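You operate a simulated robot arm through the tools that you are given. There is no shell and no other tool. Be economical: measure what you need, move in short steps, check, and stop when the job is done.

You run a simulated robot arm. Do the job below in one go: nothing can be reset, and whatever is moved stays where it is left.

JOB
Draw an oil sample from the blue tank into cup 3, up to its 100 ml line.
Fine: shut the tap, stand the cup on top of the unit and put the blue lid on it. Set down upright: cup.

It is judged by the outcome, as a careful person would: the job done as asked, and still so three seconds after it is handed in. It fails if anything else is knocked over, pushed out of place, dropped, spilled or broken. A push-on lid holds only when it is set on centred and level and pressed home; a screw cap is set on level and turned clockwise until tight.

ROBOT AND FRAMES
A 7-joint arm with a two-finger parallel gripper, fixed in place. Base frame: the origin is at the foot of the arm, x ahead of it, y to its left, z up. Lengths are in mm, angles in rad, forces in N, time in s.
Its first joint turns from -2.897 to 2.897 rad. Payload 4.4 kg.
Tool frame: the origin (TCP) lies between the finger pads and is the grasp point; the fingertips stand 23 mm ahead of it; z points along the fingers, y is the line along which they close. The gripper opens to 94 mm. The fingers are 38 mm wide and 10 mm thick; the gripper's body (54 by 96 mm) begins 39 mm behind the TCP.
Orientation is told as [roll, pitch, yaw] about the base's x, y, z axes, in that order, counted from this pose: with the fingers straight down and closing along the base's y, the tool's x points along the base's -x, its y along +y and its z along -z.

CONTROLS
- The arm moves only by the tool play_rows. Its argument "targets" is one flat list of numbers, 7 for each row, row after row: the turn, a rotation vector about the tool's x, y, z in rad, then the shift along the tool's x, y, z in mm, then the opening, from 0 (shut) to 1 (fully open). In form: [wx, wy, wz, dx, dy, dz, jaw, wx, wy, wz, dx, dy, dz, jaw, ...]. A call has 1 to 8 rows; each row is the pose to reach, as a shift and turn from the pose commanded when the call began, along the tool's axes at that moment. A row lasts 0.2 s, in which the tool goes at most 50 mm and 0.15 rad; a call with a longer step from one row to the next is refused whole, and so is a gripper value outside its range. Where a pose cannot be reached the arm comes as near as it can. A force on the tool above 40 N (or 10 N above the force at the start of the call, whichever is more), or a blocked arm, ends the call early, and 0.2 s more pass. Each finger travels about 72 mm/s and halts on what it meets, pressing with about 39 N; the grip force reading is that of the motor and also rises with nothing between the fingers. The clock runs only during rows and for 0.2 s after the last one: add rows that repeat a pose to give the fingers time. It gives the time, the measured TCP pose, the force on the tool (base axes), the opening and the grip force at its end, in the units of the frame above (readings bear some noise), with the torque about the TCP (base axes, N m) and any sound that the robot's microphone picked up.
- Cameras (640 x 400 px; columns grow to the right, rows downward): "scene" is fixed at [401.1, -499.6, 1266.5]; the picture's right is [0.85, -0.53, 0.00], its down [-0.28, -0.44, -0.85] and it looks along [0.45, 0.72, -0.52] (base axes); focal length 235 px, centre (320, 200). "wrist" rides on the gripper at [86, 16, -74] in the tool frame; the picture's right is [-0.18, 0.98, 0.00], its down [-0.58, -0.11, -0.81] and it looks along [-0.79, -0.15, 0.59] (tool axes); focal length 243 px, centre (320, 200). There is no depth. A picture from a camera that has moved, and an enlarged one, comes with that camera's place and axes in the base frame and with its lens.
- capture(camera): a new picture of that camera. It takes no simulated time.
- enlarge(camera, box): a new picture of the part [left, top, right, bottom] of that camera's present view, enlarged. It takes no simulated time.
- close_job(): hands the job in; it is judged then, once.

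Go step by step. Nothing tells you positions but the pictures and the camera data: compare them with the known pose of the tool, close in by small moves and look again before you grip or let go. The budget is 120 turns and 84 pictures, counting those below and the enlarged ones. Unless the task says otherwise, let go and move clear before handing in, and close with one line.

The tools are called by a JSON object that holds its "api" and its "payload". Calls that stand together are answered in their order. play_rows: Moves the arm, as the interface text tells. Its arguments: {"type":"object","properties":{"targets":{"type":"array","items":{"type":"number"}}},"required":["targets"]} The other tools are called the same way: capture (camera) takes a picture; enlarge (camera, box) takes an enlarged picture of a part of a camera's view; close_job () hands the job in.

At the start:

```text
time_s: 0.0
tcp_pos: [768.3, -4.9, 1030.9]
ee_rot: [0.001, 0.0, -0.002]
ft_force: [-0.7, 0.5, 0.8]
torque: [0.0, 0.01, 0.03]
gripper_width: 93.7
grasp_force: 0.1
```

scene: 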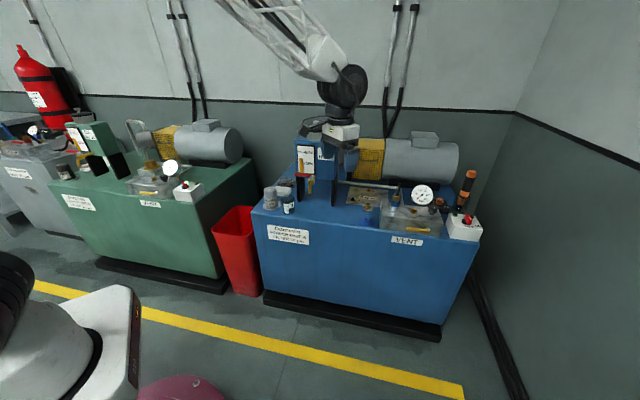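
wrist: 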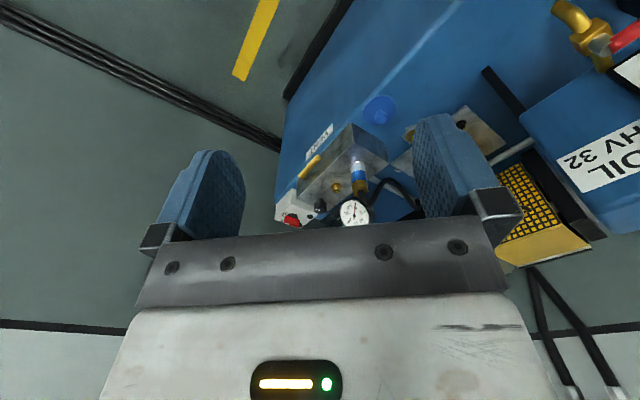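

I see a blue unit with a small tank, tap, cups and a blue lid; I'll look closer.

{"api": "enlarge", "payload": {"camera": "scene", "box": [240, 130, 370, 230]}}

{"api": "enlarge", "payload": {"camera": "scene", "box": [340, 160, 490, 260]}}

{"api": "enlarge", "payload": {"camera": "wrist", "box": [260, 0, 640, 260]}}

```text
4.00 times, centred on (305, 180) of scene
camera zoom: at [401.1, -499.6, 1266.5], right [0.85, -0.53, 0.0], down [-0.28, -0.44, -0.85], along [0.45, 0.72, -0.52], focal length 942 px, centre (380, 280)
```

zoom: 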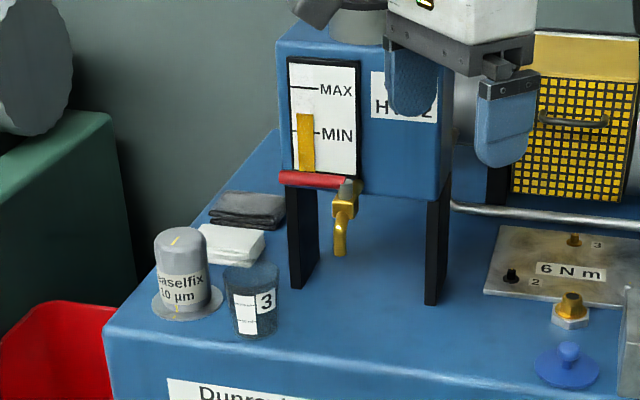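

```text
4.00 times, centred on (415, 210) of scene
camera zoom: at [401.1, -499.6, 1266.5], right [0.85, -0.53, 0.0], down [-0.28, -0.44, -0.85], along [0.45, 0.72, -0.52], focal length 942 px, centre (-60, 160)
```

zoom: 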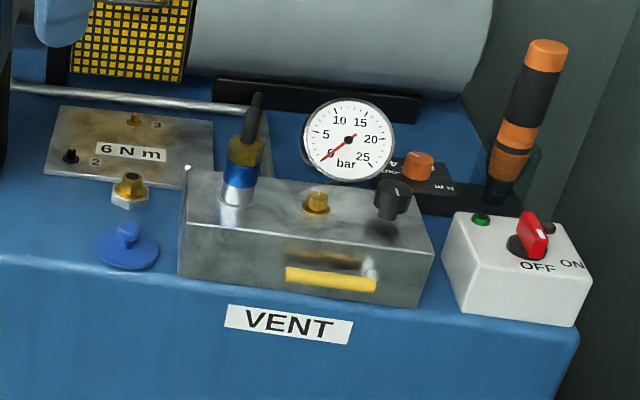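

```text
1.54 times, centred on (450, 130) of wrist
camera zoom: at [682.6, 11.1, 1105.1], right [0.18, 0.98, 0.0], down [0.58, -0.11, 0.81], along [0.79, -0.15, -0.59], focal length 373 px, centre (120, 308)
```

zoom: 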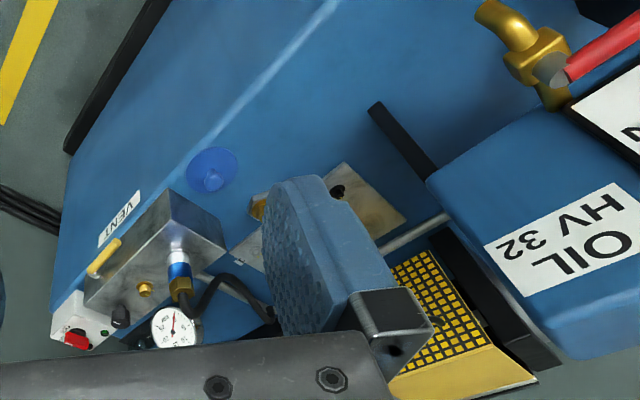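

Rough triangulation puts the deck near z≈655, the lid knob near (996, 76), the cup near (759, 354) and the spout tip near (825, 263, 763). I'll back off and roll the wrist so the camera ends up above the gripper when it points forward.

{"api": "play_rows", "payload": {"targets": [0, 0, 0.15, 45, 0, 0, 1, 0, 0, 0.3, 90, 0, 0, 1, 0, 0, 0.45, 135, 0, 0, 1, 0, 0, 0.6, 180, 0, 0, 1, 0, 0, 0.75, 220, 0, 0, 1, 0, 0, 0.9, 220, 0, 0, 1, 0, 0, 1.05, 220, 0, 0, 1, 0, 0, 1.2, 220, 0, 0, 1]}}

```text
time_s: 1.8
tcp_pos: [549.9, -5.3, 1028.1]
ee_rot: [0.001, 0.001, -1.203]
ft_force: [0.5, 0.4, 0.8]
torque: [0.05, 0.01, 0.02]
gripper_width: 94.0
grasp_force: 0.1
```

{"api": "play_rows", "payload": {"targets": [0, 0, 0.15, 0, 0, 0, 1, 0, 0, 0.3, 0, 0, 0, 1, 0, 0, 0.45, 0, 0, 0, 1, 0, 0, 0.6, 0, 0, 0, 1, 0, 0, 0.75, 0, 0, 0, 1, 0, 0, 0.9, 0, 0, 0, 1, 0, 0, 1.05, 0, 0, 0, 1, 0, 0, 1.2, 0, 0, 0, 1]}}

```text
time_s: 3.6
tcp_pos: [548.6, -5.3, 1030.7]
ee_rot: [0.001, 0.001, -2.401]
ft_force: [-0.2, 0.3, 0.6]
torque: [0.0, -0.02, 0.03]
gripper_width: 94.0
grasp_force: 0.0
```

{"api": "play_rows", "payload": {"targets": [0, 0, 0.15, 0, 0, 0, 1, 0, 0, 0.3, 0, 0, 0, 1, 0, 0, 0.39, 0, 0, 0, 1]}}

{"api": "play_rows", "payload": {"targets": [0, 0.15, 0, 0, 0, 0, 1, 0, 0.3, 0, 0, 0, 0, 1, 0, 0.45, 0, 0, 0, 0, 1, 0, 0.6, 0, 0, 0, 0, 1, 0, 0.75, 0, 0, 0, 0, 1, 0, 0.9, 0, 0, 0, 0, 1, 0, 1.05, 0, 0, 0, 0, 1, 0, 1.2, 0, 0, 0, 0, 1]}}

{"api": "capture", "payload": {"camera": "wrist"}}

{"api": "capture", "payload": {"camera": "scene"}}

```text
time_s: 4.4
tcp_pos: [548.9, -4.7, 1030.3]
ee_rot: [0.001, -0.001, -2.789]
ft_force: [-0.9, -0.7, 0.1]
torque: [0.0, -0.02, -0.01]
gripper_width: 94.0
grasp_force: 0.1
```

```text
time_s: 6.2
tcp_pos: [553.4, -5.2, 1014.8]
ee_rot: [-0.035, 1.176, -2.824]
ft_force: [-0.9, 1.0, 2.9]
torque: [-0.05, 0.12, 0.0]
gripper_width: 94.0
grasp_force: 0.2
```

```text
78 pictures are left
camera wrist: at [525.5, -34.7, 1123.9], right [0.27, -0.95, -0.18], down [-0.95, -0.23, -0.23], along [0.17, 0.23, -0.96], focal length 243 px, centre (320, 200)
```

wrist: 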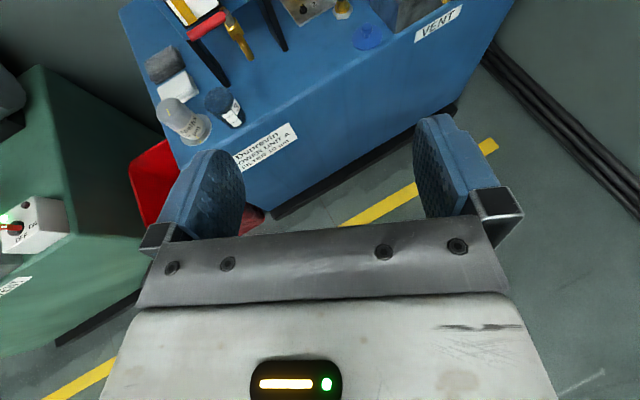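

```text
77 pictures are left
```

scene: 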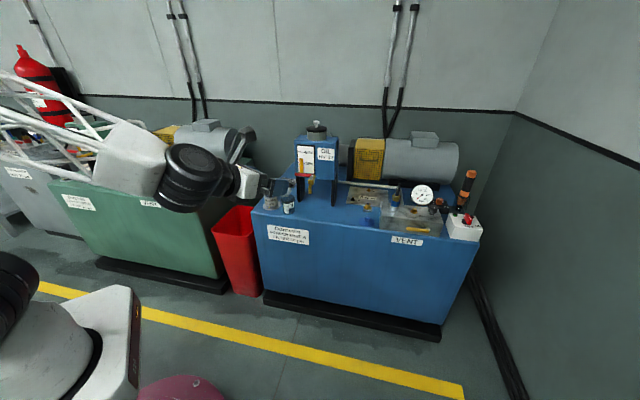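

{"api": "enlarge", "payload": {"camera": "wrist", "box": [130, 0, 290, 100]}}

{"api": "enlarge", "payload": {"camera": "wrist", "box": [270, 0, 430, 100]}}

{"api": "enlarge", "payload": {"camera": "scene", "box": [264, 150, 344, 220]}}

```text
4.00 times, centred on (210, 50) of wrist
camera zoom: at [525.5, -34.7, 1123.9], right [0.27, -0.95, -0.18], down [-0.95, -0.23, -0.23], along [0.17, 0.23, -0.96], focal length 970 px, centre (760, 800)
```

zoom: 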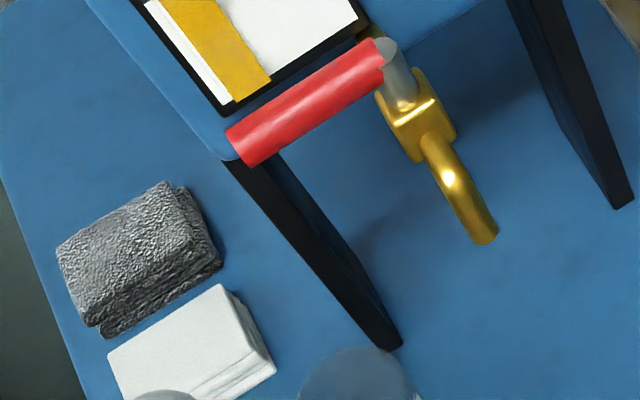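

```text
4.00 times, centred on (350, 50) of wrist
camera zoom: at [525.5, -34.7, 1123.9], right [0.27, -0.95, -0.18], down [-0.95, -0.23, -0.23], along [0.17, 0.23, -0.96], focal length 970 px, centre (200, 800)
```

zoom: 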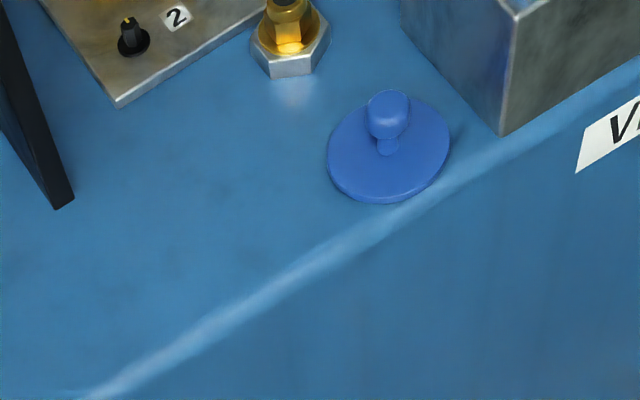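

```text
5.71 times, centred on (304, 185) of scene
camera zoom: at [401.1, -499.6, 1266.5], right [0.85, -0.53, 0.0], down [-0.28, -0.44, -0.85], along [0.45, 0.72, -0.52], focal length 1345 px, centre (411, 286)
```

zoom: 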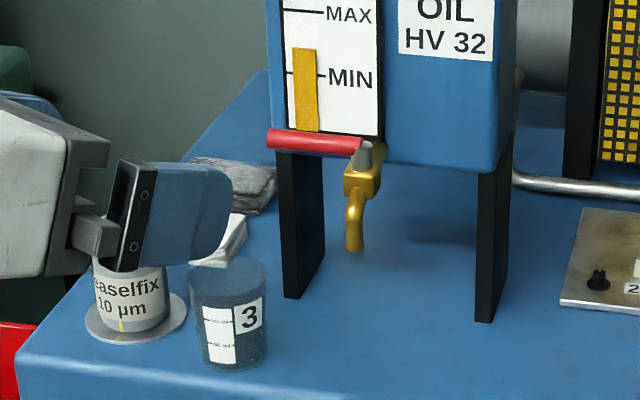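

The unit's front runs at 45° to the base. The spout tip is about (826, 260, 765), the deck about z 645, the cup about (761, 345), and the lever runs from a hub at (843, 271, 842) to (789, 316, 842). I'll bring the gripper down in front of the cup, facing the unit.

{"api": "play_rows", "payload": {"targets": [0.0505, 0, -0.0196, -26.5, -22.5, 32.75, 1, 0.101, 0, -0.039, -53, -45, 65.5, 1, 0.1515, 0, -0.0589, -79.5, -67.5, 98.2, 1, 0.202, 0, -0.0785, -106, -90, 131, 1, 0.2525, 0, -0.098, -132.5, -112.5, 163.7, 1, 0.303, 0, -0.1178, -159, -135, 196.5, 1, 0.3535, 0, -0.137, -185.5, -157.5, 229.2, 1, 0.404, 0, -0.157, -212, -180, 262, 1]}}

{"api": "capture", "payload": {"camera": "wrist"}}

{"api": "capture", "payload": {"camera": "scene"}}

```text
time_s: 8.0
tcp_pos: [645.8, 220.8, 736.3]
ee_rot: [0.002, 1.201, -2.355]
ft_force: [-0.2, 0.0, 0.7]
torque: [-0.01, 0.01, 0.01]
gripper_width: 94.0
grasp_force: 0.1
```

```text
73 pictures are left
camera wrist: at [629.9, 181.9, 845.4], right [0.65, -0.74, -0.17], down [-0.76, -0.6, -0.25], along [0.08, 0.29, -0.95], focal length 243 px, centre (320, 200)
```

wrist: 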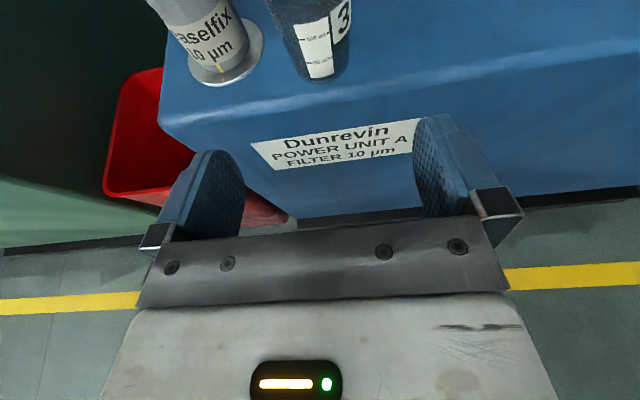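

```text
72 pictures are left
```

scene: 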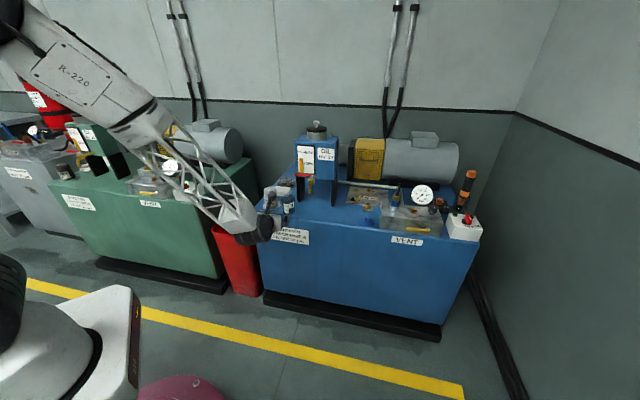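

{"api": "enlarge", "payload": {"camera": "wrist", "box": [220, 0, 400, 112]}}

{"api": "enlarge", "payload": {"camera": "scene", "box": [250, 170, 330, 220]}}

```text
3.56 times, centred on (310, 56) of wrist
camera zoom: at [629.9, 181.9, 845.4], right [0.65, -0.74, -0.17], down [-0.76, -0.6, -0.25], along [0.08, 0.29, -0.95], focal length 863 px, centre (356, 712)
```

zoom: 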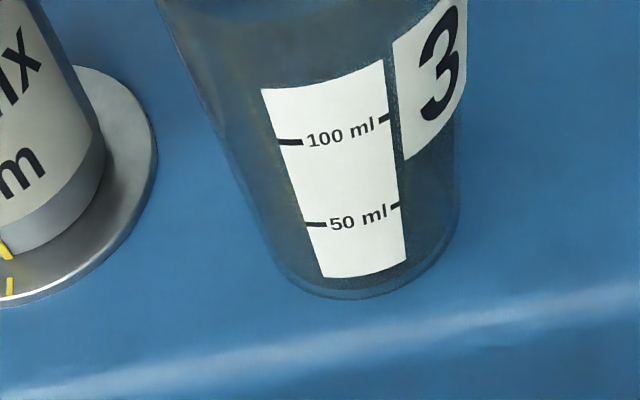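

```text
8.00 times, centred on (290, 195) of scene
camera zoom: at [401.1, -499.6, 1266.5], right [0.85, -0.53, 0.0], down [-0.28, -0.44, -0.85], along [0.45, 0.72, -0.52], focal length 1883 px, centre (560, 240)
```

zoom: 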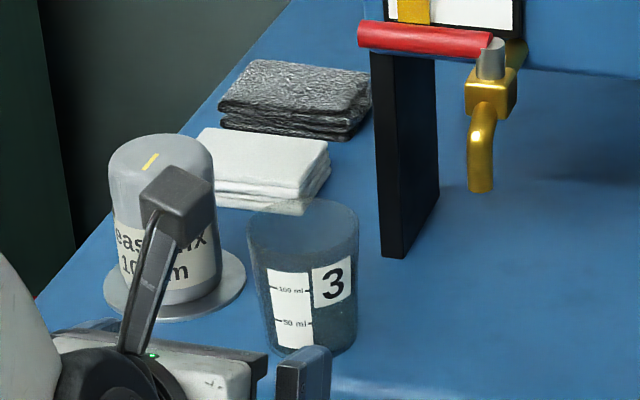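

{"api": "play_rows", "payload": {"targets": [0, 0.1, 0, -4.4, -3, 29.2, 0.9, 0, 0.2, 0, -8.8, -6, 58.4, 0.9, 0, 0.3, 0, -13.1, -9.2, 87.7, 0.9, 0, 0.3, 0, -13.1, -9.2, 87.7, 0.9]}}

{"api": "capture", "payload": {"camera": "wrist"}}

{"api": "enlarge", "payload": {"camera": "scene", "box": [250, 170, 330, 220]}}

```text
time_s: 9.0
tcp_pos: [691.9, 284.0, 693.0]
ee_rot: [0.0, 1.501, -2.355]
ft_force: [-0.4, -0.3, -0.2]
torque: [0.03, -0.02, 0.04]
gripper_width: 84.3
grasp_force: 0.1
```

```text
69 pictures are left
camera wrist: at [655.2, 223.9, 785.0], right [0.69, -0.7, -0.18], down [-0.67, -0.52, -0.52], along [0.27, 0.48, -0.83], focal length 243 px, centre (320, 200)
```

wrist: 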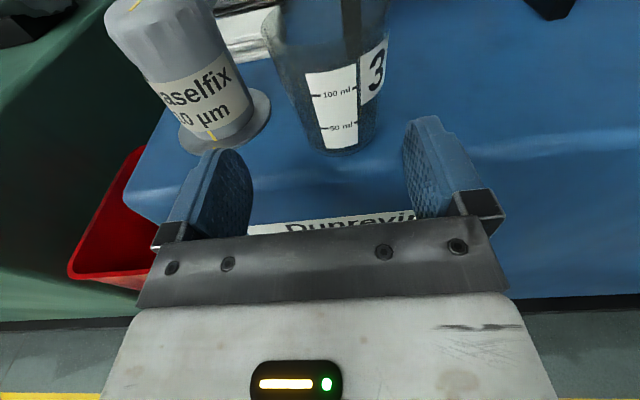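

```text
8.00 times, centred on (290, 195) of scene
camera zoom: at [401.1, -499.6, 1266.5], right [0.85, -0.53, 0.0], down [-0.28, -0.44, -0.85], along [0.45, 0.72, -0.52], focal length 1883 px, centre (560, 240)
```

zoom: 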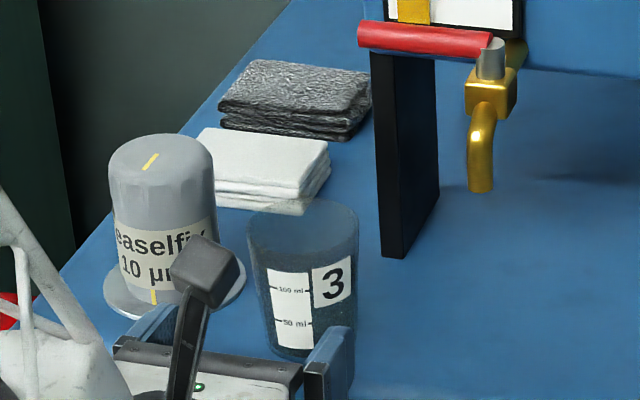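

{"api": "play_rows", "payload": {"targets": [0, 0, 0, 3, 7, 42, 0.9, 0, 0, 0, 5, 7, 70, 0.9, 0, 0, 0, 6, 7, 84.7, 0.9]}}

{"api": "capture", "payload": {"camera": "wrist"}}

{"api": "enlarge", "payload": {"camera": "scene", "box": [250, 170, 330, 220]}}

```text
time_s: 9.8
tcp_pos: [752.5, 333.6, 691.1]
ee_rot: [-0.023, 1.497, -2.379]
ft_force: [-11.6, -17.2, 9.0]
torque: [-0.72, 0.74, 0.5]
gripper_width: 84.2
grasp_force: 0.0
stopped in row 3: the force on the tool passed its limit at 111 N (the readings are from after the stop); the commanded pose is now the measured one
```

```text
67 pictures are left
camera wrist: at [715.9, 274.4, 783.3], right [0.68, -0.71, -0.19], down [-0.68, -0.52, -0.52], along [0.27, 0.48, -0.83], focal length 243 px, centre (320, 200)
```

wrist: 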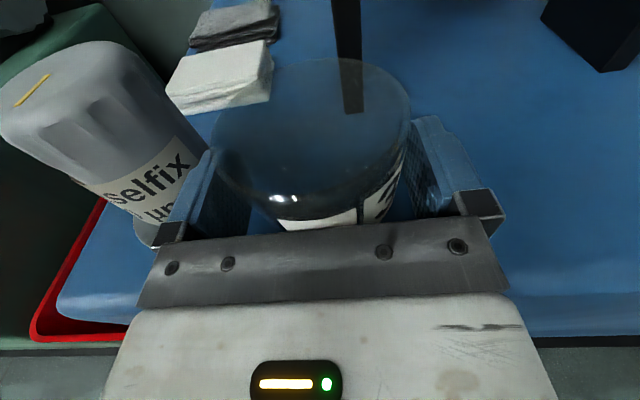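

```text
8.00 times, centred on (290, 195) of scene
camera zoom: at [401.1, -499.6, 1266.5], right [0.85, -0.53, 0.0], down [-0.28, -0.44, -0.85], along [0.45, 0.72, -0.52], focal length 1883 px, centre (560, 240)
```

zoom: 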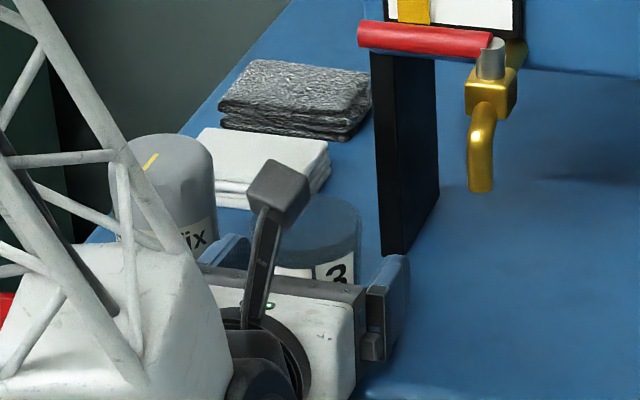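

The motion was blocked; I need to see what the hand touched, probably the filter beside the cup.

{"api": "enlarge", "payload": {"camera": "wrist", "box": [0, 30, 320, 330]}}

{"api": "enlarge", "payload": {"camera": "scene", "box": [250, 180, 314, 230]}}

```text
1.33 times, centred on (160, 180) of wrist
camera zoom: at [715.9, 274.4, 783.3], right [0.68, -0.71, -0.19], down [-0.68, -0.52, -0.52], along [0.27, 0.48, -0.83], focal length 324 px, centre (533, 227)
```

zoom: 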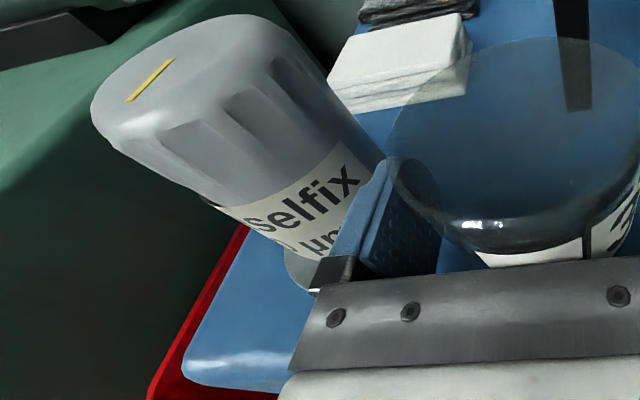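

```text
8.00 times, centred on (282, 205) of scene
camera zoom: at [401.1, -499.6, 1266.5], right [0.85, -0.53, 0.0], down [-0.28, -0.44, -0.85], along [0.45, 0.72, -0.52], focal length 1883 px, centre (624, 160)
```

zoom: 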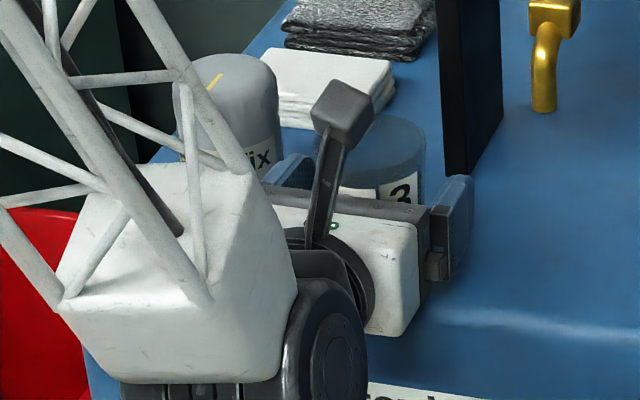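

The torque suggests a contact low and behind the TCP, meaning the hand or wrist underside touched the deck's front edge. I'll back off, then come in higher with a bit of downward tilt.

{"api": "play_rows", "payload": {"targets": [0, 0, 0, 0, 0, -20, 0.9, 0, 0, 0, 0, 0, -45, 0.9, 0.023, -0.1, 0, 10, 0, -45, 0.9, 0.023, -0.2, 0, 22, 0, -45, 0.9, 0.023, -0.25, 0, 22, 0, -45, 0.9]}}

{"api": "capture", "payload": {"camera": "wrist"}}

{"api": "enlarge", "payload": {"camera": "scene", "box": [230, 170, 326, 240]}}

```text
time_s: 11.0
tcp_pos: [721.1, 306.1, 715.9]
ee_rot: [-0.019, 1.25, -2.352]
ft_force: [-0.1, 0.0, -0.1]
torque: [-0.01, 0.0, -0.02]
gripper_width: 84.8
grasp_force: 0.1
```

```text
63 pictures are left
camera wrist: at [703.5, 262.3, 822.3], right [0.67, -0.72, -0.18], down [-0.74, -0.61, -0.29], along [0.1, 0.33, -0.94], focal length 243 px, centre (320, 200)
```

wrist: 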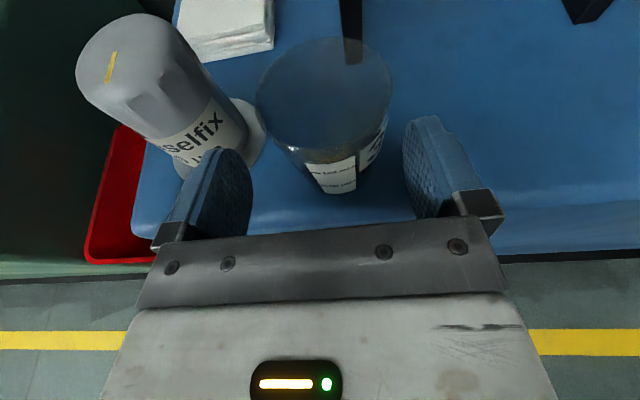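

```text
5.71 times, centred on (278, 205) of scene
camera zoom: at [401.1, -499.6, 1266.5], right [0.85, -0.53, 0.0], down [-0.28, -0.44, -0.85], along [0.45, 0.72, -0.52], focal length 1345 px, centre (560, 171)
```

zoom: 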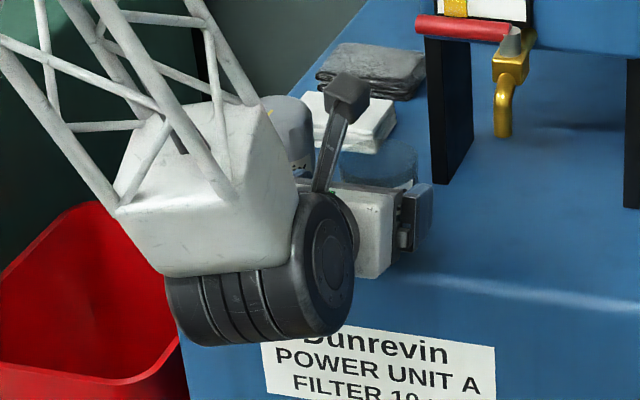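

{"api": "play_rows", "payload": {"targets": [0, 0, 0, -1, 1, 14, 0.9, 0, 0, 0, -2, 1, 28, 0.9, 0, 0, 0, -3.2, 1, 41, 0.9]}}

{"api": "capture", "payload": {"camera": "wrist"}}

```text
time_s: 11.8
tcp_pos: [750.6, 334.0, 701.1]
ee_rot: [-0.017, 1.247, -2.351]
ft_force: [0.8, 0.4, -0.3]
torque: [0.0, 0.01, -0.02]
gripper_width: 84.6
grasp_force: 0.0
```

```text
61 pictures are left
camera wrist: at [732.3, 289.9, 806.3], right [0.67, -0.72, -0.18], down [-0.74, -0.61, -0.3], along [0.1, 0.33, -0.94], focal length 243 px, centre (320, 200)
```

wrist: 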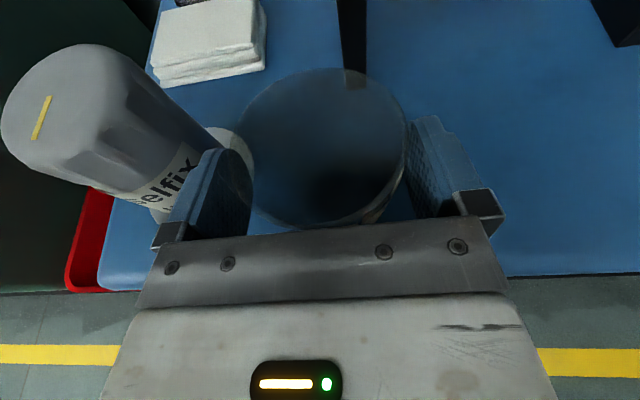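

{"api": "play_rows", "payload": {"targets": [0, 0, 0, 0, 0, 0, 0.75, 0, 0, 0, 0, 0, 0, 0.65, 0, 0, 0, 0, 0, 0, 0.55, 0, 0, 0, 0, 0, 0, 0.45, 0, 0, 0, 0, 0, 0, 0.45]}}

{"api": "capture", "payload": {"camera": "wrist"}}

```text
time_s: 13.0
tcp_pos: [750.9, 334.1, 699.9]
ee_rot: [-0.019, 1.248, -2.352]
ft_force: [0.7, -0.4, 0.3]
torque: [-0.02, 0.0, -0.03]
gripper_width: 58.2
grasp_force: 39.0
```

```text
60 pictures are left
camera wrist: at [732.1, 289.8, 806.2], right [0.67, -0.72, -0.18], down [-0.74, -0.61, -0.3], along [0.1, 0.33, -0.94], focal length 243 px, centre (320, 200)
```

wrist: 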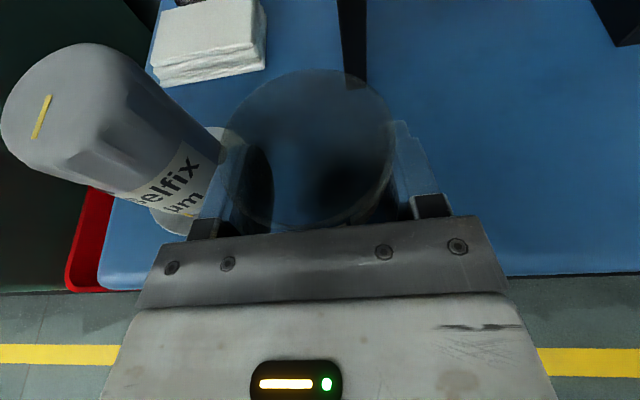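

{"api": "play_rows", "payload": {"targets": [0, 0, 0, 11.4, 0, -3.8, 0.45, 0, 0, 0, 11.4, 25, -3.8, 0.45, 0, 0, 0, 11.4, 55, -3.8, 0.45, 0, 0, 0, 11.4, 85, -3.8, 0.45, 0, 0, 0, 11.4, 105, -3.8, 0.45, 0, 0, 0, 13.6, 105, 2.8, 0.45]}}

{"api": "capture", "payload": {"camera": "wrist"}}

{"api": "enlarge", "payload": {"camera": "scene", "box": [260, 150, 356, 220]}}

```text
time_s: 14.4
tcp_pos: [831.0, 265.2, 711.9]
ee_rot: [-0.019, 1.247, -2.353]
ft_force: [0.1, 0.0, 0.5]
torque: [-0.03, -0.02, 0.02]
gripper_width: 59.1
grasp_force: 39.2
```

```text
59 pictures are left
camera wrist: at [812.9, 221.1, 817.9], right [0.67, -0.72, -0.18], down [-0.74, -0.61, -0.29], along [0.1, 0.33, -0.94], focal length 243 px, centre (320, 200)
```

wrist: 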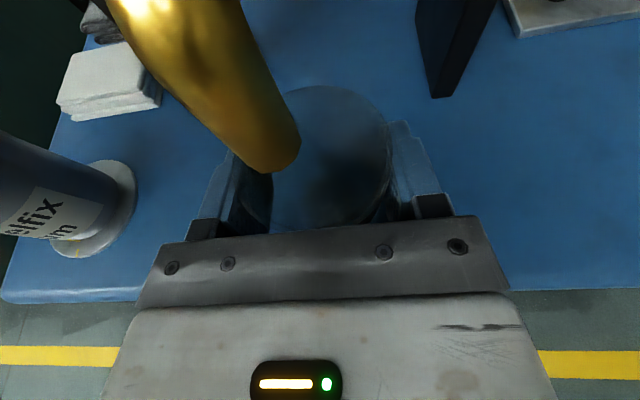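

```text
5.71 times, centred on (308, 185) of scene
camera zoom: at [401.1, -499.6, 1266.5], right [0.85, -0.53, 0.0], down [-0.28, -0.44, -0.85], along [0.45, 0.72, -0.52], focal length 1345 px, centre (389, 286)
```

zoom: 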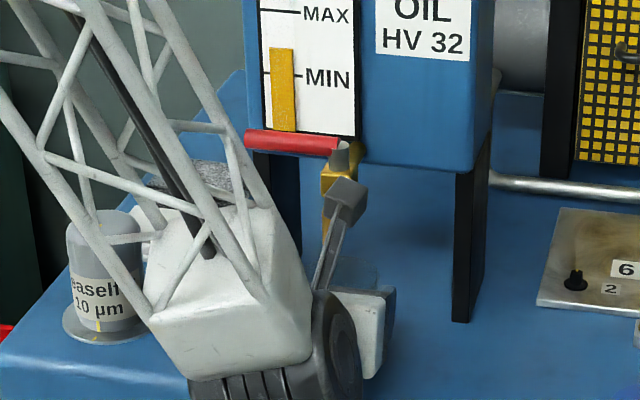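

The spout tip sits over the cup mouth. I'll bring the cup back about 8 mm so the stream is more central, and lower it onto the deck.

{"api": "play_rows", "payload": {"targets": [0, 0, 0, -2.5, -1, -7.6, 0.45, 0, 0, 0, -8, -1, -6, 0.45, 0, 0, 0, -11, -1, -5, 0.45, 0, 0, 0, -13.4, -1, -4, 0.45, 0, 0, 0, -13.4, -1, -4, 0.45]}}

{"api": "capture", "payload": {"camera": "wrist"}}

```text
time_s: 15.6
tcp_pos: [824.9, 258.8, 702.4]
ee_rot: [-0.019, 1.249, -2.351]
ft_force: [5.8, 1.0, 20.4]
torque: [0.1, -0.11, 0.0]
gripper_width: 58.4
grasp_force: 38.9
```

```text
57 pictures are left
camera wrist: at [806.5, 215.7, 807.8], right [0.67, -0.72, -0.18], down [-0.74, -0.61, -0.3], along [0.1, 0.33, -0.94], focal length 243 px, centre (320, 200)
```

wrist: 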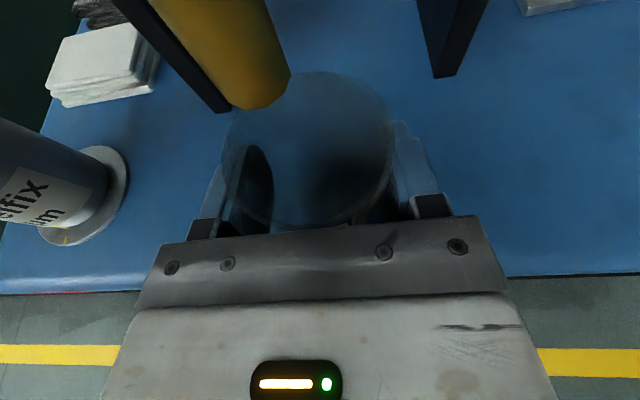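

{"api": "play_rows", "payload": {"targets": [0, 0, 0, 1.5, 0, -0.5, 0.45, 0, 0, 0, 1.5, 0, -0.5, 0.6, 0, 0, 0, 1.5, 0, -0.5, 0.75, 0, 0, 0, 1.5, 0, -0.5, 0.9, 0, 0, 0, 1.5, 0, -0.5, 0.92]}}

{"api": "play_rows", "payload": {"targets": [0, 0, 0, -6, 0, -19, 0.92, 0, 0, 0, -16, 0, -50, 0.92, 0, 0, 0, -32, 0, -95, 0.92, 0, 0, 0, -32, 0, -140, 0.92]}}

{"api": "capture", "payload": {"camera": "wrist"}}

{"api": "enlarge", "payload": {"camera": "scene", "box": [260, 150, 356, 220]}}

```text
time_s: 16.8
tcp_pos: [824.8, 259.7, 703.7]
ee_rot: [-0.018, 1.247, -2.353]
ft_force: [0.4, 0.1, 0.5]
torque: [-0.02, 0.0, 0.04]
gripper_width: 86.3
grasp_force: 0.0
```

```text
time_s: 17.8
tcp_pos: [724.1, 157.9, 718.8]
ee_rot: [-0.017, 1.247, -2.349]
ft_force: [-0.5, -0.4, 0.1]
torque: [0.04, 0.0, 0.03]
gripper_width: 86.5
grasp_force: 0.0
```

```text
56 pictures are left
camera wrist: at [706.4, 114.0, 824.6], right [0.67, -0.72, -0.18], down [-0.74, -0.61, -0.3], along [0.1, 0.33, -0.94], focal length 243 px, centre (320, 200)
```

wrist: 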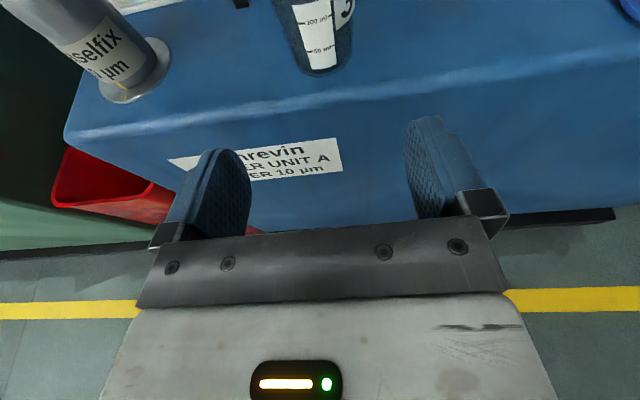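

```text
5.71 times, centred on (308, 185) of scene
camera zoom: at [401.1, -499.6, 1266.5], right [0.85, -0.53, 0.0], down [-0.28, -0.44, -0.85], along [0.45, 0.72, -0.52], focal length 1345 px, centre (389, 286)
```

zoom: 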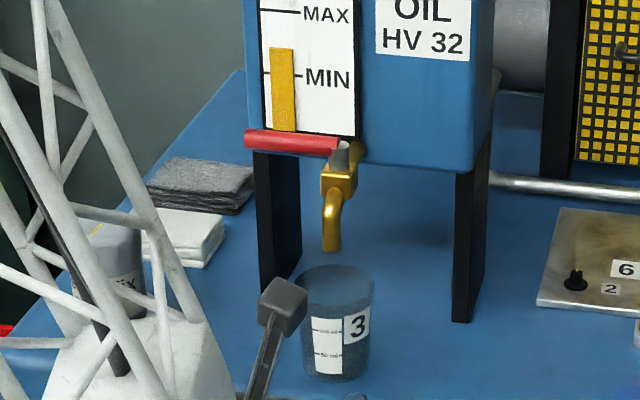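

The cup stands under the spout with its label visible. Next I go to the lever: rise, turn the tool to point along +x and straddle the red lever from its free end, so the scene camera keeps its view of the cup.

{"api": "play_rows", "payload": {"targets": [-0.124, 0, 0.0415, 42.7, 0, -14.3, 0.65, -0.248, 0, 0.083, 85.3, 0, -28.5, 0.65, -0.372, 0, 0.1245, 124.2, 0, -41.5, 0.65, -0.496, 0, 0.166, 133.1, -39, -15, 0.65, -0.62, 0, 0.2075, 141.9, -78, 11.6, 0.65, -0.744, 0, 0.249, 150.8, -117, 38.1, 0.65]}}

{"api": "capture", "payload": {"camera": "wrist"}}

{"api": "capture", "payload": {"camera": "scene"}}

```text
time_s: 19.4
tcp_pos: [719.0, 170.1, 809.0]
ee_rot: [-0.06, 1.174, -2.856]
ft_force: [-0.6, 0.5, 0.7]
torque: [-0.01, -0.01, 0.03]
gripper_width: 61.1
grasp_force: 0.0
out of reach, approached as far as the arm can: row 4, 5, 6
stopped in row 6: the arm was blocked; the commanded pose is now the measured one
```

```text
54 pictures are left
camera wrist: at [691.8, 140.9, 917.8], right [0.26, -0.95, -0.19], down [-0.95, -0.22, -0.22], along [0.17, 0.24, -0.96], focal length 243 px, centre (320, 200)
```

wrist: 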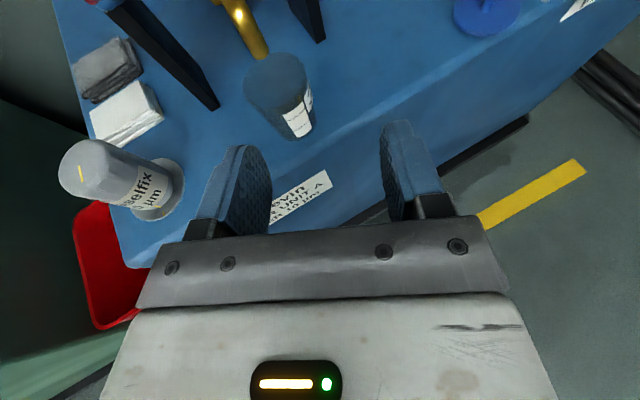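

```text
53 pictures are left
```

scene: 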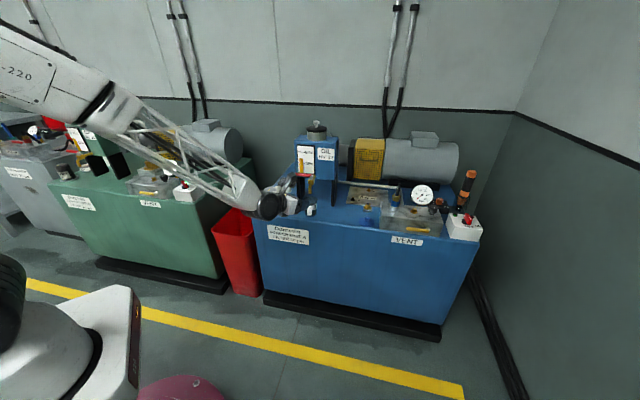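

A joint limit stopped that turn. I'll use a steeper downward tilt (pitch about 0.9), which should free the wrist, and continue to the pre-lever pose.

{"api": "play_rows", "payload": {"targets": [0, -0.13, 0, 20, 0, 0, 0.65, 0, -0.27, 0, 40, 0, 0, 0.65]}}

{"api": "play_rows", "payload": {"targets": [-0.07, 0, 0.06, 5, -33, 5, 0.65, -0.14, 0, 0.12, 10, -66, 10, 0.65, -0.2, 0, 0.17, 15, -99, 14, 0.65, -0.26, 0, 0.21, 20, -129, 18, 0.65]}}

{"api": "capture", "payload": {"camera": "wrist"}}

```text
time_s: 20.0
tcp_pos: [735.3, 173.0, 848.4]
ee_rot: [-0.036, 0.906, -2.829]
ft_force: [0.4, -0.6, -0.5]
torque: [0.03, -0.02, 0.01]
gripper_width: 61.0
grasp_force: 0.0
```

```text
time_s: 21.0
tcp_pos: [714.1, 302.4, 855.1]
ee_rot: [0.061, 0.888, -3.043]
ft_force: [1.6, 0.6, 1.5]
torque: [0.09, 0.09, -0.1]
gripper_width: 61.0
grasp_force: 0.0
out of reach, approached as far as the arm can: row 1, 2
```

```text
52 pictures are left
camera wrist: at [711.5, 291.1, 970.9], right [-0.06, -0.99, -0.11], down [-1.0, 0.06, 0.05], along [-0.04, 0.11, -0.99], focal length 243 px, centre (320, 200)
```

wrist: 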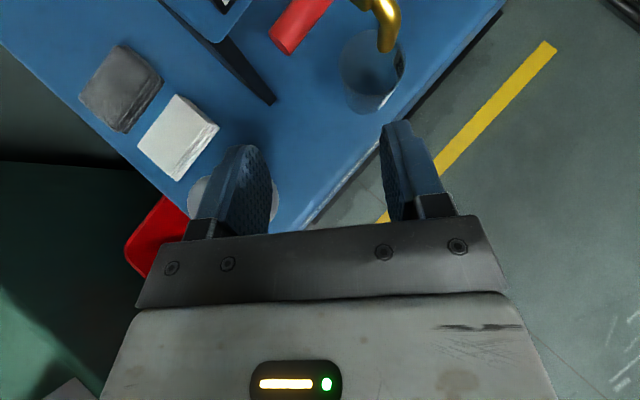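

{"api": "play_rows", "payload": {"targets": [0, 0, 0, 16, 3, 22, 0.65, 0, 0, 0, 31, 6, 45, 0.65, 0, 0, 0, 45, 8.5, 67, 0.65]}}

{"api": "capture", "payload": {"camera": "wrist"}}

{"api": "enlarge", "payload": {"camera": "scene", "box": [260, 140, 356, 220]}}

```text
time_s: 21.8
tcp_pos: [796.9, 296.0, 847.8]
ee_rot: [-0.043, 0.897, 3.115]
ft_force: [-0.7, 0.1, -0.9]
torque: [0.02, 0.03, 0.01]
gripper_width: 61.7
grasp_force: 0.5
```

```text
51 pictures are left
camera wrist: at [793.0, 276.0, 962.0], right [-0.11, -0.98, -0.17], down [-0.99, 0.1, 0.05], along [-0.03, 0.17, -0.98], focal length 243 px, centre (320, 200)
```

wrist: 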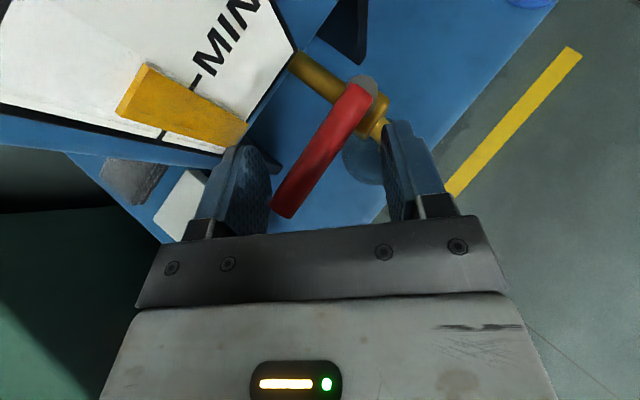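

```text
5.00 times, centred on (308, 180) of scene
camera zoom: at [401.1, -499.6, 1266.5], right [0.85, -0.53, 0.0], down [-0.28, -0.44, -0.85], along [0.45, 0.72, -0.52], focal length 1177 px, centre (380, 300)
```

zoom: 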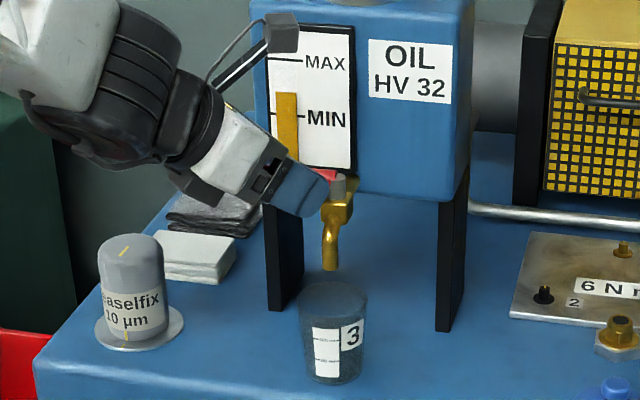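

The lever is caged between the fingers and the scene camera sees the cup clearly. I'll start swinging the lever toward the front in small steps.

{"api": "play_rows", "payload": {"targets": [0, 0, 0, -3, 8, -3, 0.65, 0, 0, 0, -5, 15, -6, 0.65, 0, 0, 0, -8, 22, -9, 0.65]}}

{"api": "capture", "payload": {"camera": "wrist"}}

{"api": "enlarge", "payload": {"camera": "scene", "box": [280, 160, 344, 220]}}

```text
time_s: 22.6
tcp_pos: [785.2, 274.9, 846.6]
ee_rot: [-0.044, 0.898, 3.117]
ft_force: [0.0, 0.8, 0.2]
torque: [0.03, 0.01, -0.01]
gripper_width: 61.2
grasp_force: 0.1
```

```text
49 pictures are left
camera wrist: at [781.0, 255.0, 961.2], right [-0.11, -0.98, -0.17], down [-0.99, 0.1, 0.05], along [-0.03, 0.17, -0.98], focal length 243 px, centre (320, 200)
```

wrist: 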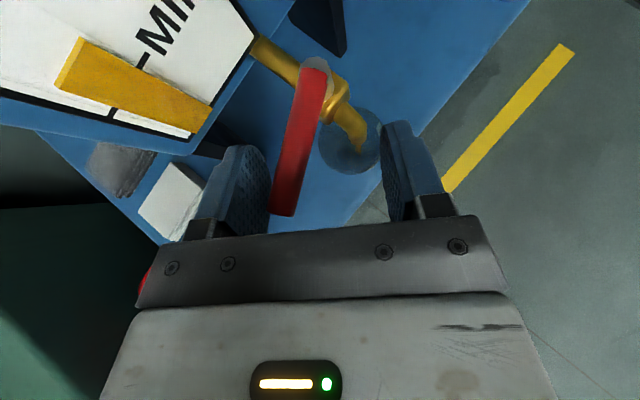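

```text
6.67 times, centred on (312, 190) of scene
camera zoom: at [401.1, -499.6, 1266.5], right [0.85, -0.53, 0.0], down [-0.28, -0.44, -0.85], along [0.45, 0.72, -0.52], focal length 1569 px, centre (373, 267)
```

zoom: 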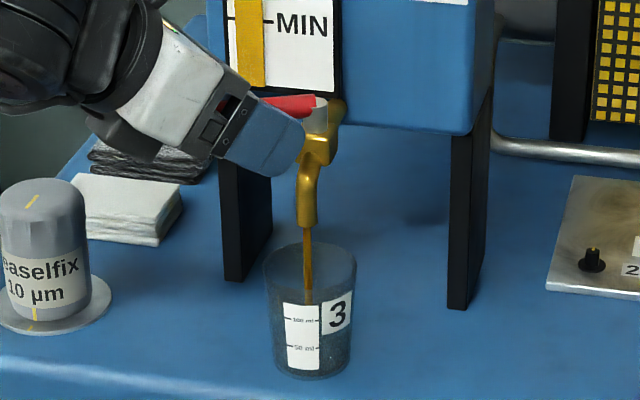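

Oil is flowing at a partial opening. I'll wait a moment and gauge the rate.

{"api": "play_rows", "payload": {"targets": [0, 0, 0, 0, 0, 0, 0.65, 0, 0, 0, 0, 0, 0, 0.65]}}

{"api": "enlarge", "payload": {"camera": "scene", "box": [292, 186, 332, 211]}}

```text
time_s: 23.2
tcp_pos: [785.3, 273.7, 847.0]
ee_rot: [-0.044, 0.898, 3.116]
ft_force: [0.2, 0.6, 0.7]
torque: [0.0, 0.02, 0.02]
gripper_width: 61.1
grasp_force: 0.1
```

```text
16.00 times, centred on (312, 198) of scene
camera zoom: at [401.1, -499.6, 1266.5], right [0.85, -0.53, 0.0], down [-0.28, -0.44, -0.85], along [0.45, 0.72, -0.52], focal length 3766 px, centre (448, 224)
```

zoom: 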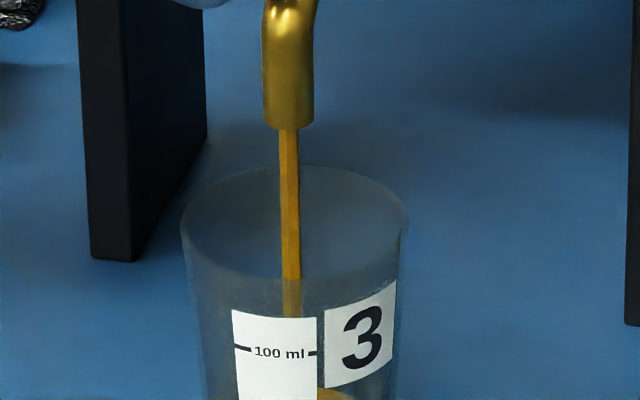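

{"api": "enlarge", "payload": {"camera": "scene", "box": [292, 196, 332, 221]}}

```text
16.00 times, centred on (312, 208) of scene
camera zoom: at [401.1, -499.6, 1266.5], right [0.85, -0.53, 0.0], down [-0.28, -0.44, -0.85], along [0.45, 0.72, -0.52], focal length 3766 px, centre (448, 64)
```

zoom: 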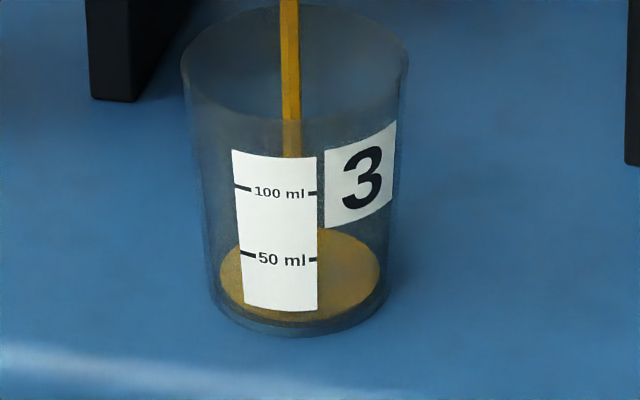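

Flow is about 10 ml/s, so there's time. I'll back the fingers off the lever, close them, and position them as a single poker on the front side of the lever, ready to push it shut.

{"api": "play_rows", "payload": {"targets": [0, 0, 0, -28, 0, -35, 0.65, 0, 0, 0, -28, 40, -35, 0.2, 0, 0, 0, -28, 40, -35, 0, 0, 0, 0, -11, 40, -13, 0, 0, 0, 0, 6, 40, 8, 0]}}

{"api": "enlarge", "payload": {"camera": "scene", "box": [292, 196, 332, 221]}}

{"api": "capture", "payload": {"camera": "wrist"}}

```text
time_s: 24.1
tcp_pos: [743.3, 231.2, 845.5]
ee_rot: [-0.04, 0.899, 3.111]
ft_force: [-48.5, -31.7, 32.6]
torque: [0.4, -0.86, -0.96]
gripper_width: 0.0
grasp_force: 38.3
stopped in row 4: the force on the tool passed its limit at 196 N (the readings are from after the stop); the commanded pose is now the measured one
```

```text
16.00 times, centred on (312, 208) of scene
camera zoom: at [401.1, -499.6, 1266.5], right [0.85, -0.53, 0.0], down [-0.28, -0.44, -0.85], along [0.45, 0.72, -0.52], focal length 3766 px, centre (448, 64)
```

zoom: 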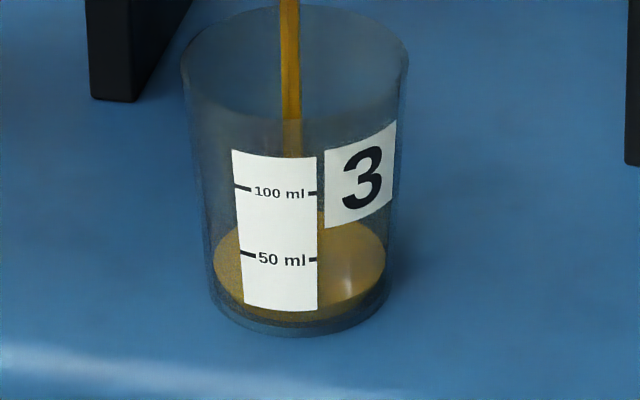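

```text
44 pictures are left
camera wrist: at [738.8, 212.4, 960.9], right [-0.11, -0.98, -0.17], down [-0.99, 0.11, 0.05], along [-0.03, 0.17, -0.98], focal length 243 px, centre (320, 200)
```

wrist: 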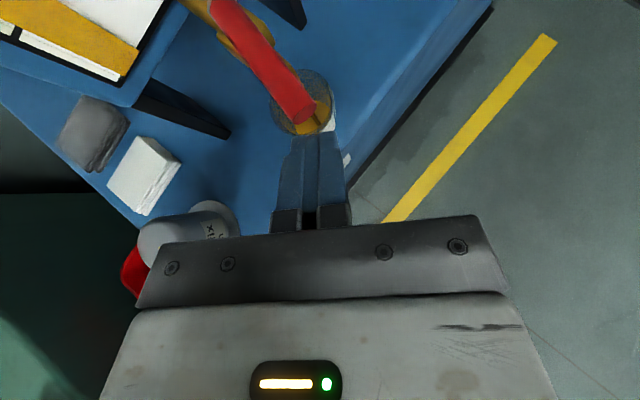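

The lever got carried to nearly full open and the poker met its end. I'll back off, slip to its right-hand side and move in alongside it.

{"api": "play_rows", "payload": {"targets": [0, 0, 0, -8, 0, -10, 0, 0, 0, 0, -8, 27, -10, 0, 0, 0, 0, 14, 27, 18, 0, 0, 0, 0, 28, 27, 35, 0]}}

{"api": "enlarge", "payload": {"camera": "scene", "box": [292, 196, 332, 221]}}

{"api": "capture", "payload": {"camera": "wrist"}}

```text
time_s: 25.1
tcp_pos: [789.8, 205.1, 842.7]
ee_rot: [-0.039, 0.897, 3.114]
ft_force: [0.2, 1.0, 0.5]
torque: [-0.03, 0.04, 0.04]
gripper_width: 0.4
grasp_force: 39.2
```

```text
16.00 times, centred on (312, 208) of scene
camera zoom: at [401.1, -499.6, 1266.5], right [0.85, -0.53, 0.0], down [-0.28, -0.44, -0.85], along [0.45, 0.72, -0.52], focal length 3766 px, centre (448, 64)
```

zoom: 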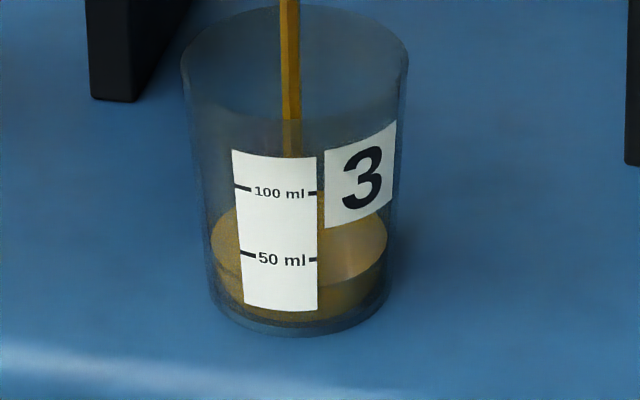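

```text
42 pictures are left
camera wrist: at [784.7, 185.8, 957.3], right [-0.11, -0.98, -0.17], down [-0.99, 0.1, 0.05], along [-0.03, 0.17, -0.98], focal length 243 px, centre (320, 200)
```

wrist: 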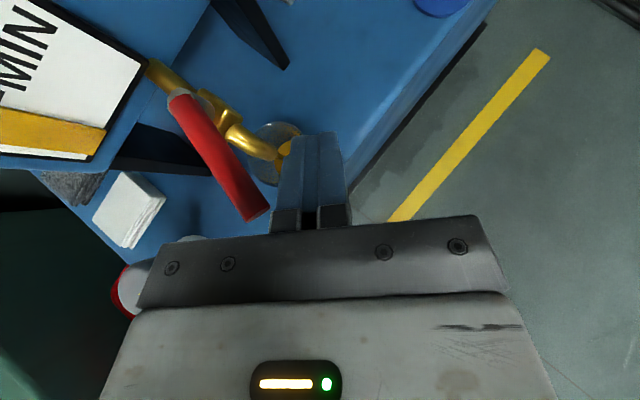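

About 28 ml so far. I'll push the lever part-way back to slow the flow.

{"api": "play_rows", "payload": {"targets": [0, 0, 0, 0, -28, 0, 0, 0, 0, 0, 0, -55, 0, 0]}}

{"api": "enlarge", "payload": {"camera": "scene", "box": [292, 196, 332, 221]}}

{"api": "capture", "payload": {"camera": "wrist"}}

```text
time_s: 25.7
tcp_pos: [790.4, 258.5, 846.7]
ee_rot: [-0.04, 0.897, 3.115]
ft_force: [-2.6, -1.9, 0.8]
torque: [0.0, -0.05, -0.05]
gripper_width: 0.2
grasp_force: 38.5
```

```text
16.00 times, centred on (312, 208) of scene
camera zoom: at [401.1, -499.6, 1266.5], right [0.85, -0.53, 0.0], down [-0.28, -0.44, -0.85], along [0.45, 0.72, -0.52], focal length 3766 px, centre (448, 64)
```

zoom: 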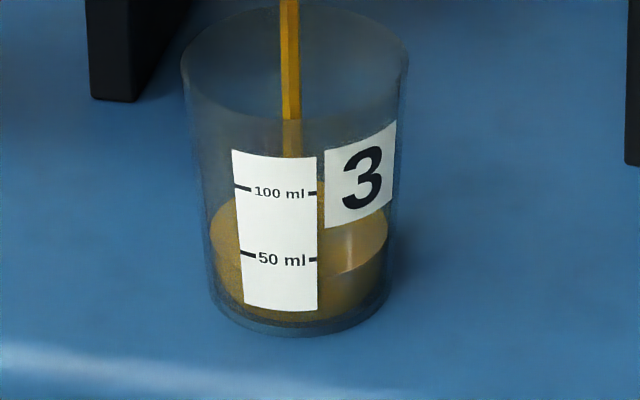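

```text
40 pictures are left
camera wrist: at [786.2, 239.6, 960.1], right [-0.11, -0.98, -0.17], down [-0.99, 0.1, 0.05], along [-0.03, 0.17, -0.98], focal length 243 px, centre (320, 200)
```

wrist: 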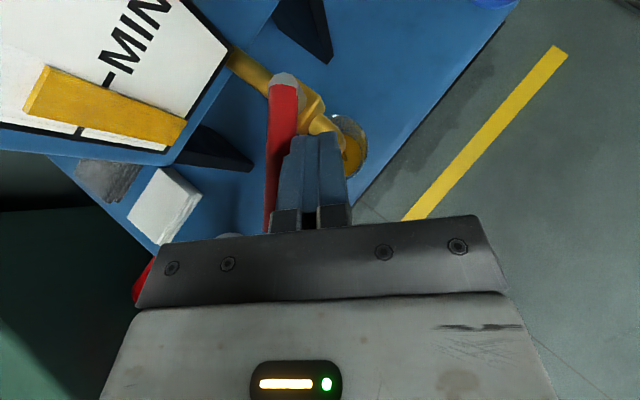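

{"api": "play_rows", "payload": {"targets": [0, 0, 0, 0, -7, 0, 0, 0, 0, 0, 0, -7, 0, 0, 0, 0, 0, 0, -7, 0, 0, 0, 0, 0, 0, -7, 0, 0, 0, 0, 0, 0, -7, 0, 0, 0, 0, 0, 0, -7, 0, 0]}}

{"api": "enlarge", "payload": {"camera": "scene", "box": [292, 196, 332, 221]}}

```text
time_s: 27.1
tcp_pos: [790.2, 266.1, 846.6]
ee_rot: [-0.04, 0.897, 3.116]
ft_force: [0.4, 0.1, 0.4]
torque: [-0.02, -0.01, -0.03]
gripper_width: 0.0
grasp_force: 38.5
```

```text
16.00 times, centred on (312, 208) of scene
camera zoom: at [401.1, -499.6, 1266.5], right [0.85, -0.53, 0.0], down [-0.28, -0.44, -0.85], along [0.45, 0.72, -0.52], focal length 3766 px, centre (448, 64)
```

zoom: 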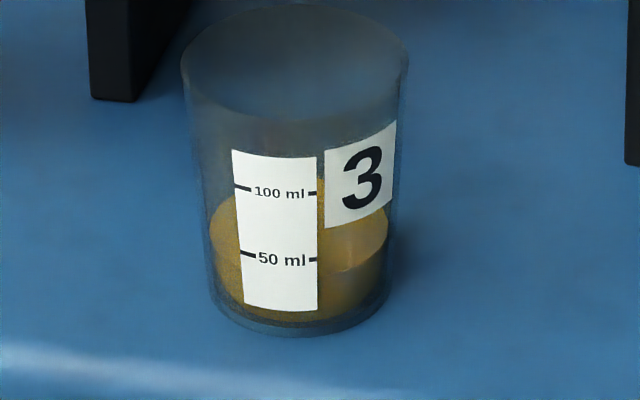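

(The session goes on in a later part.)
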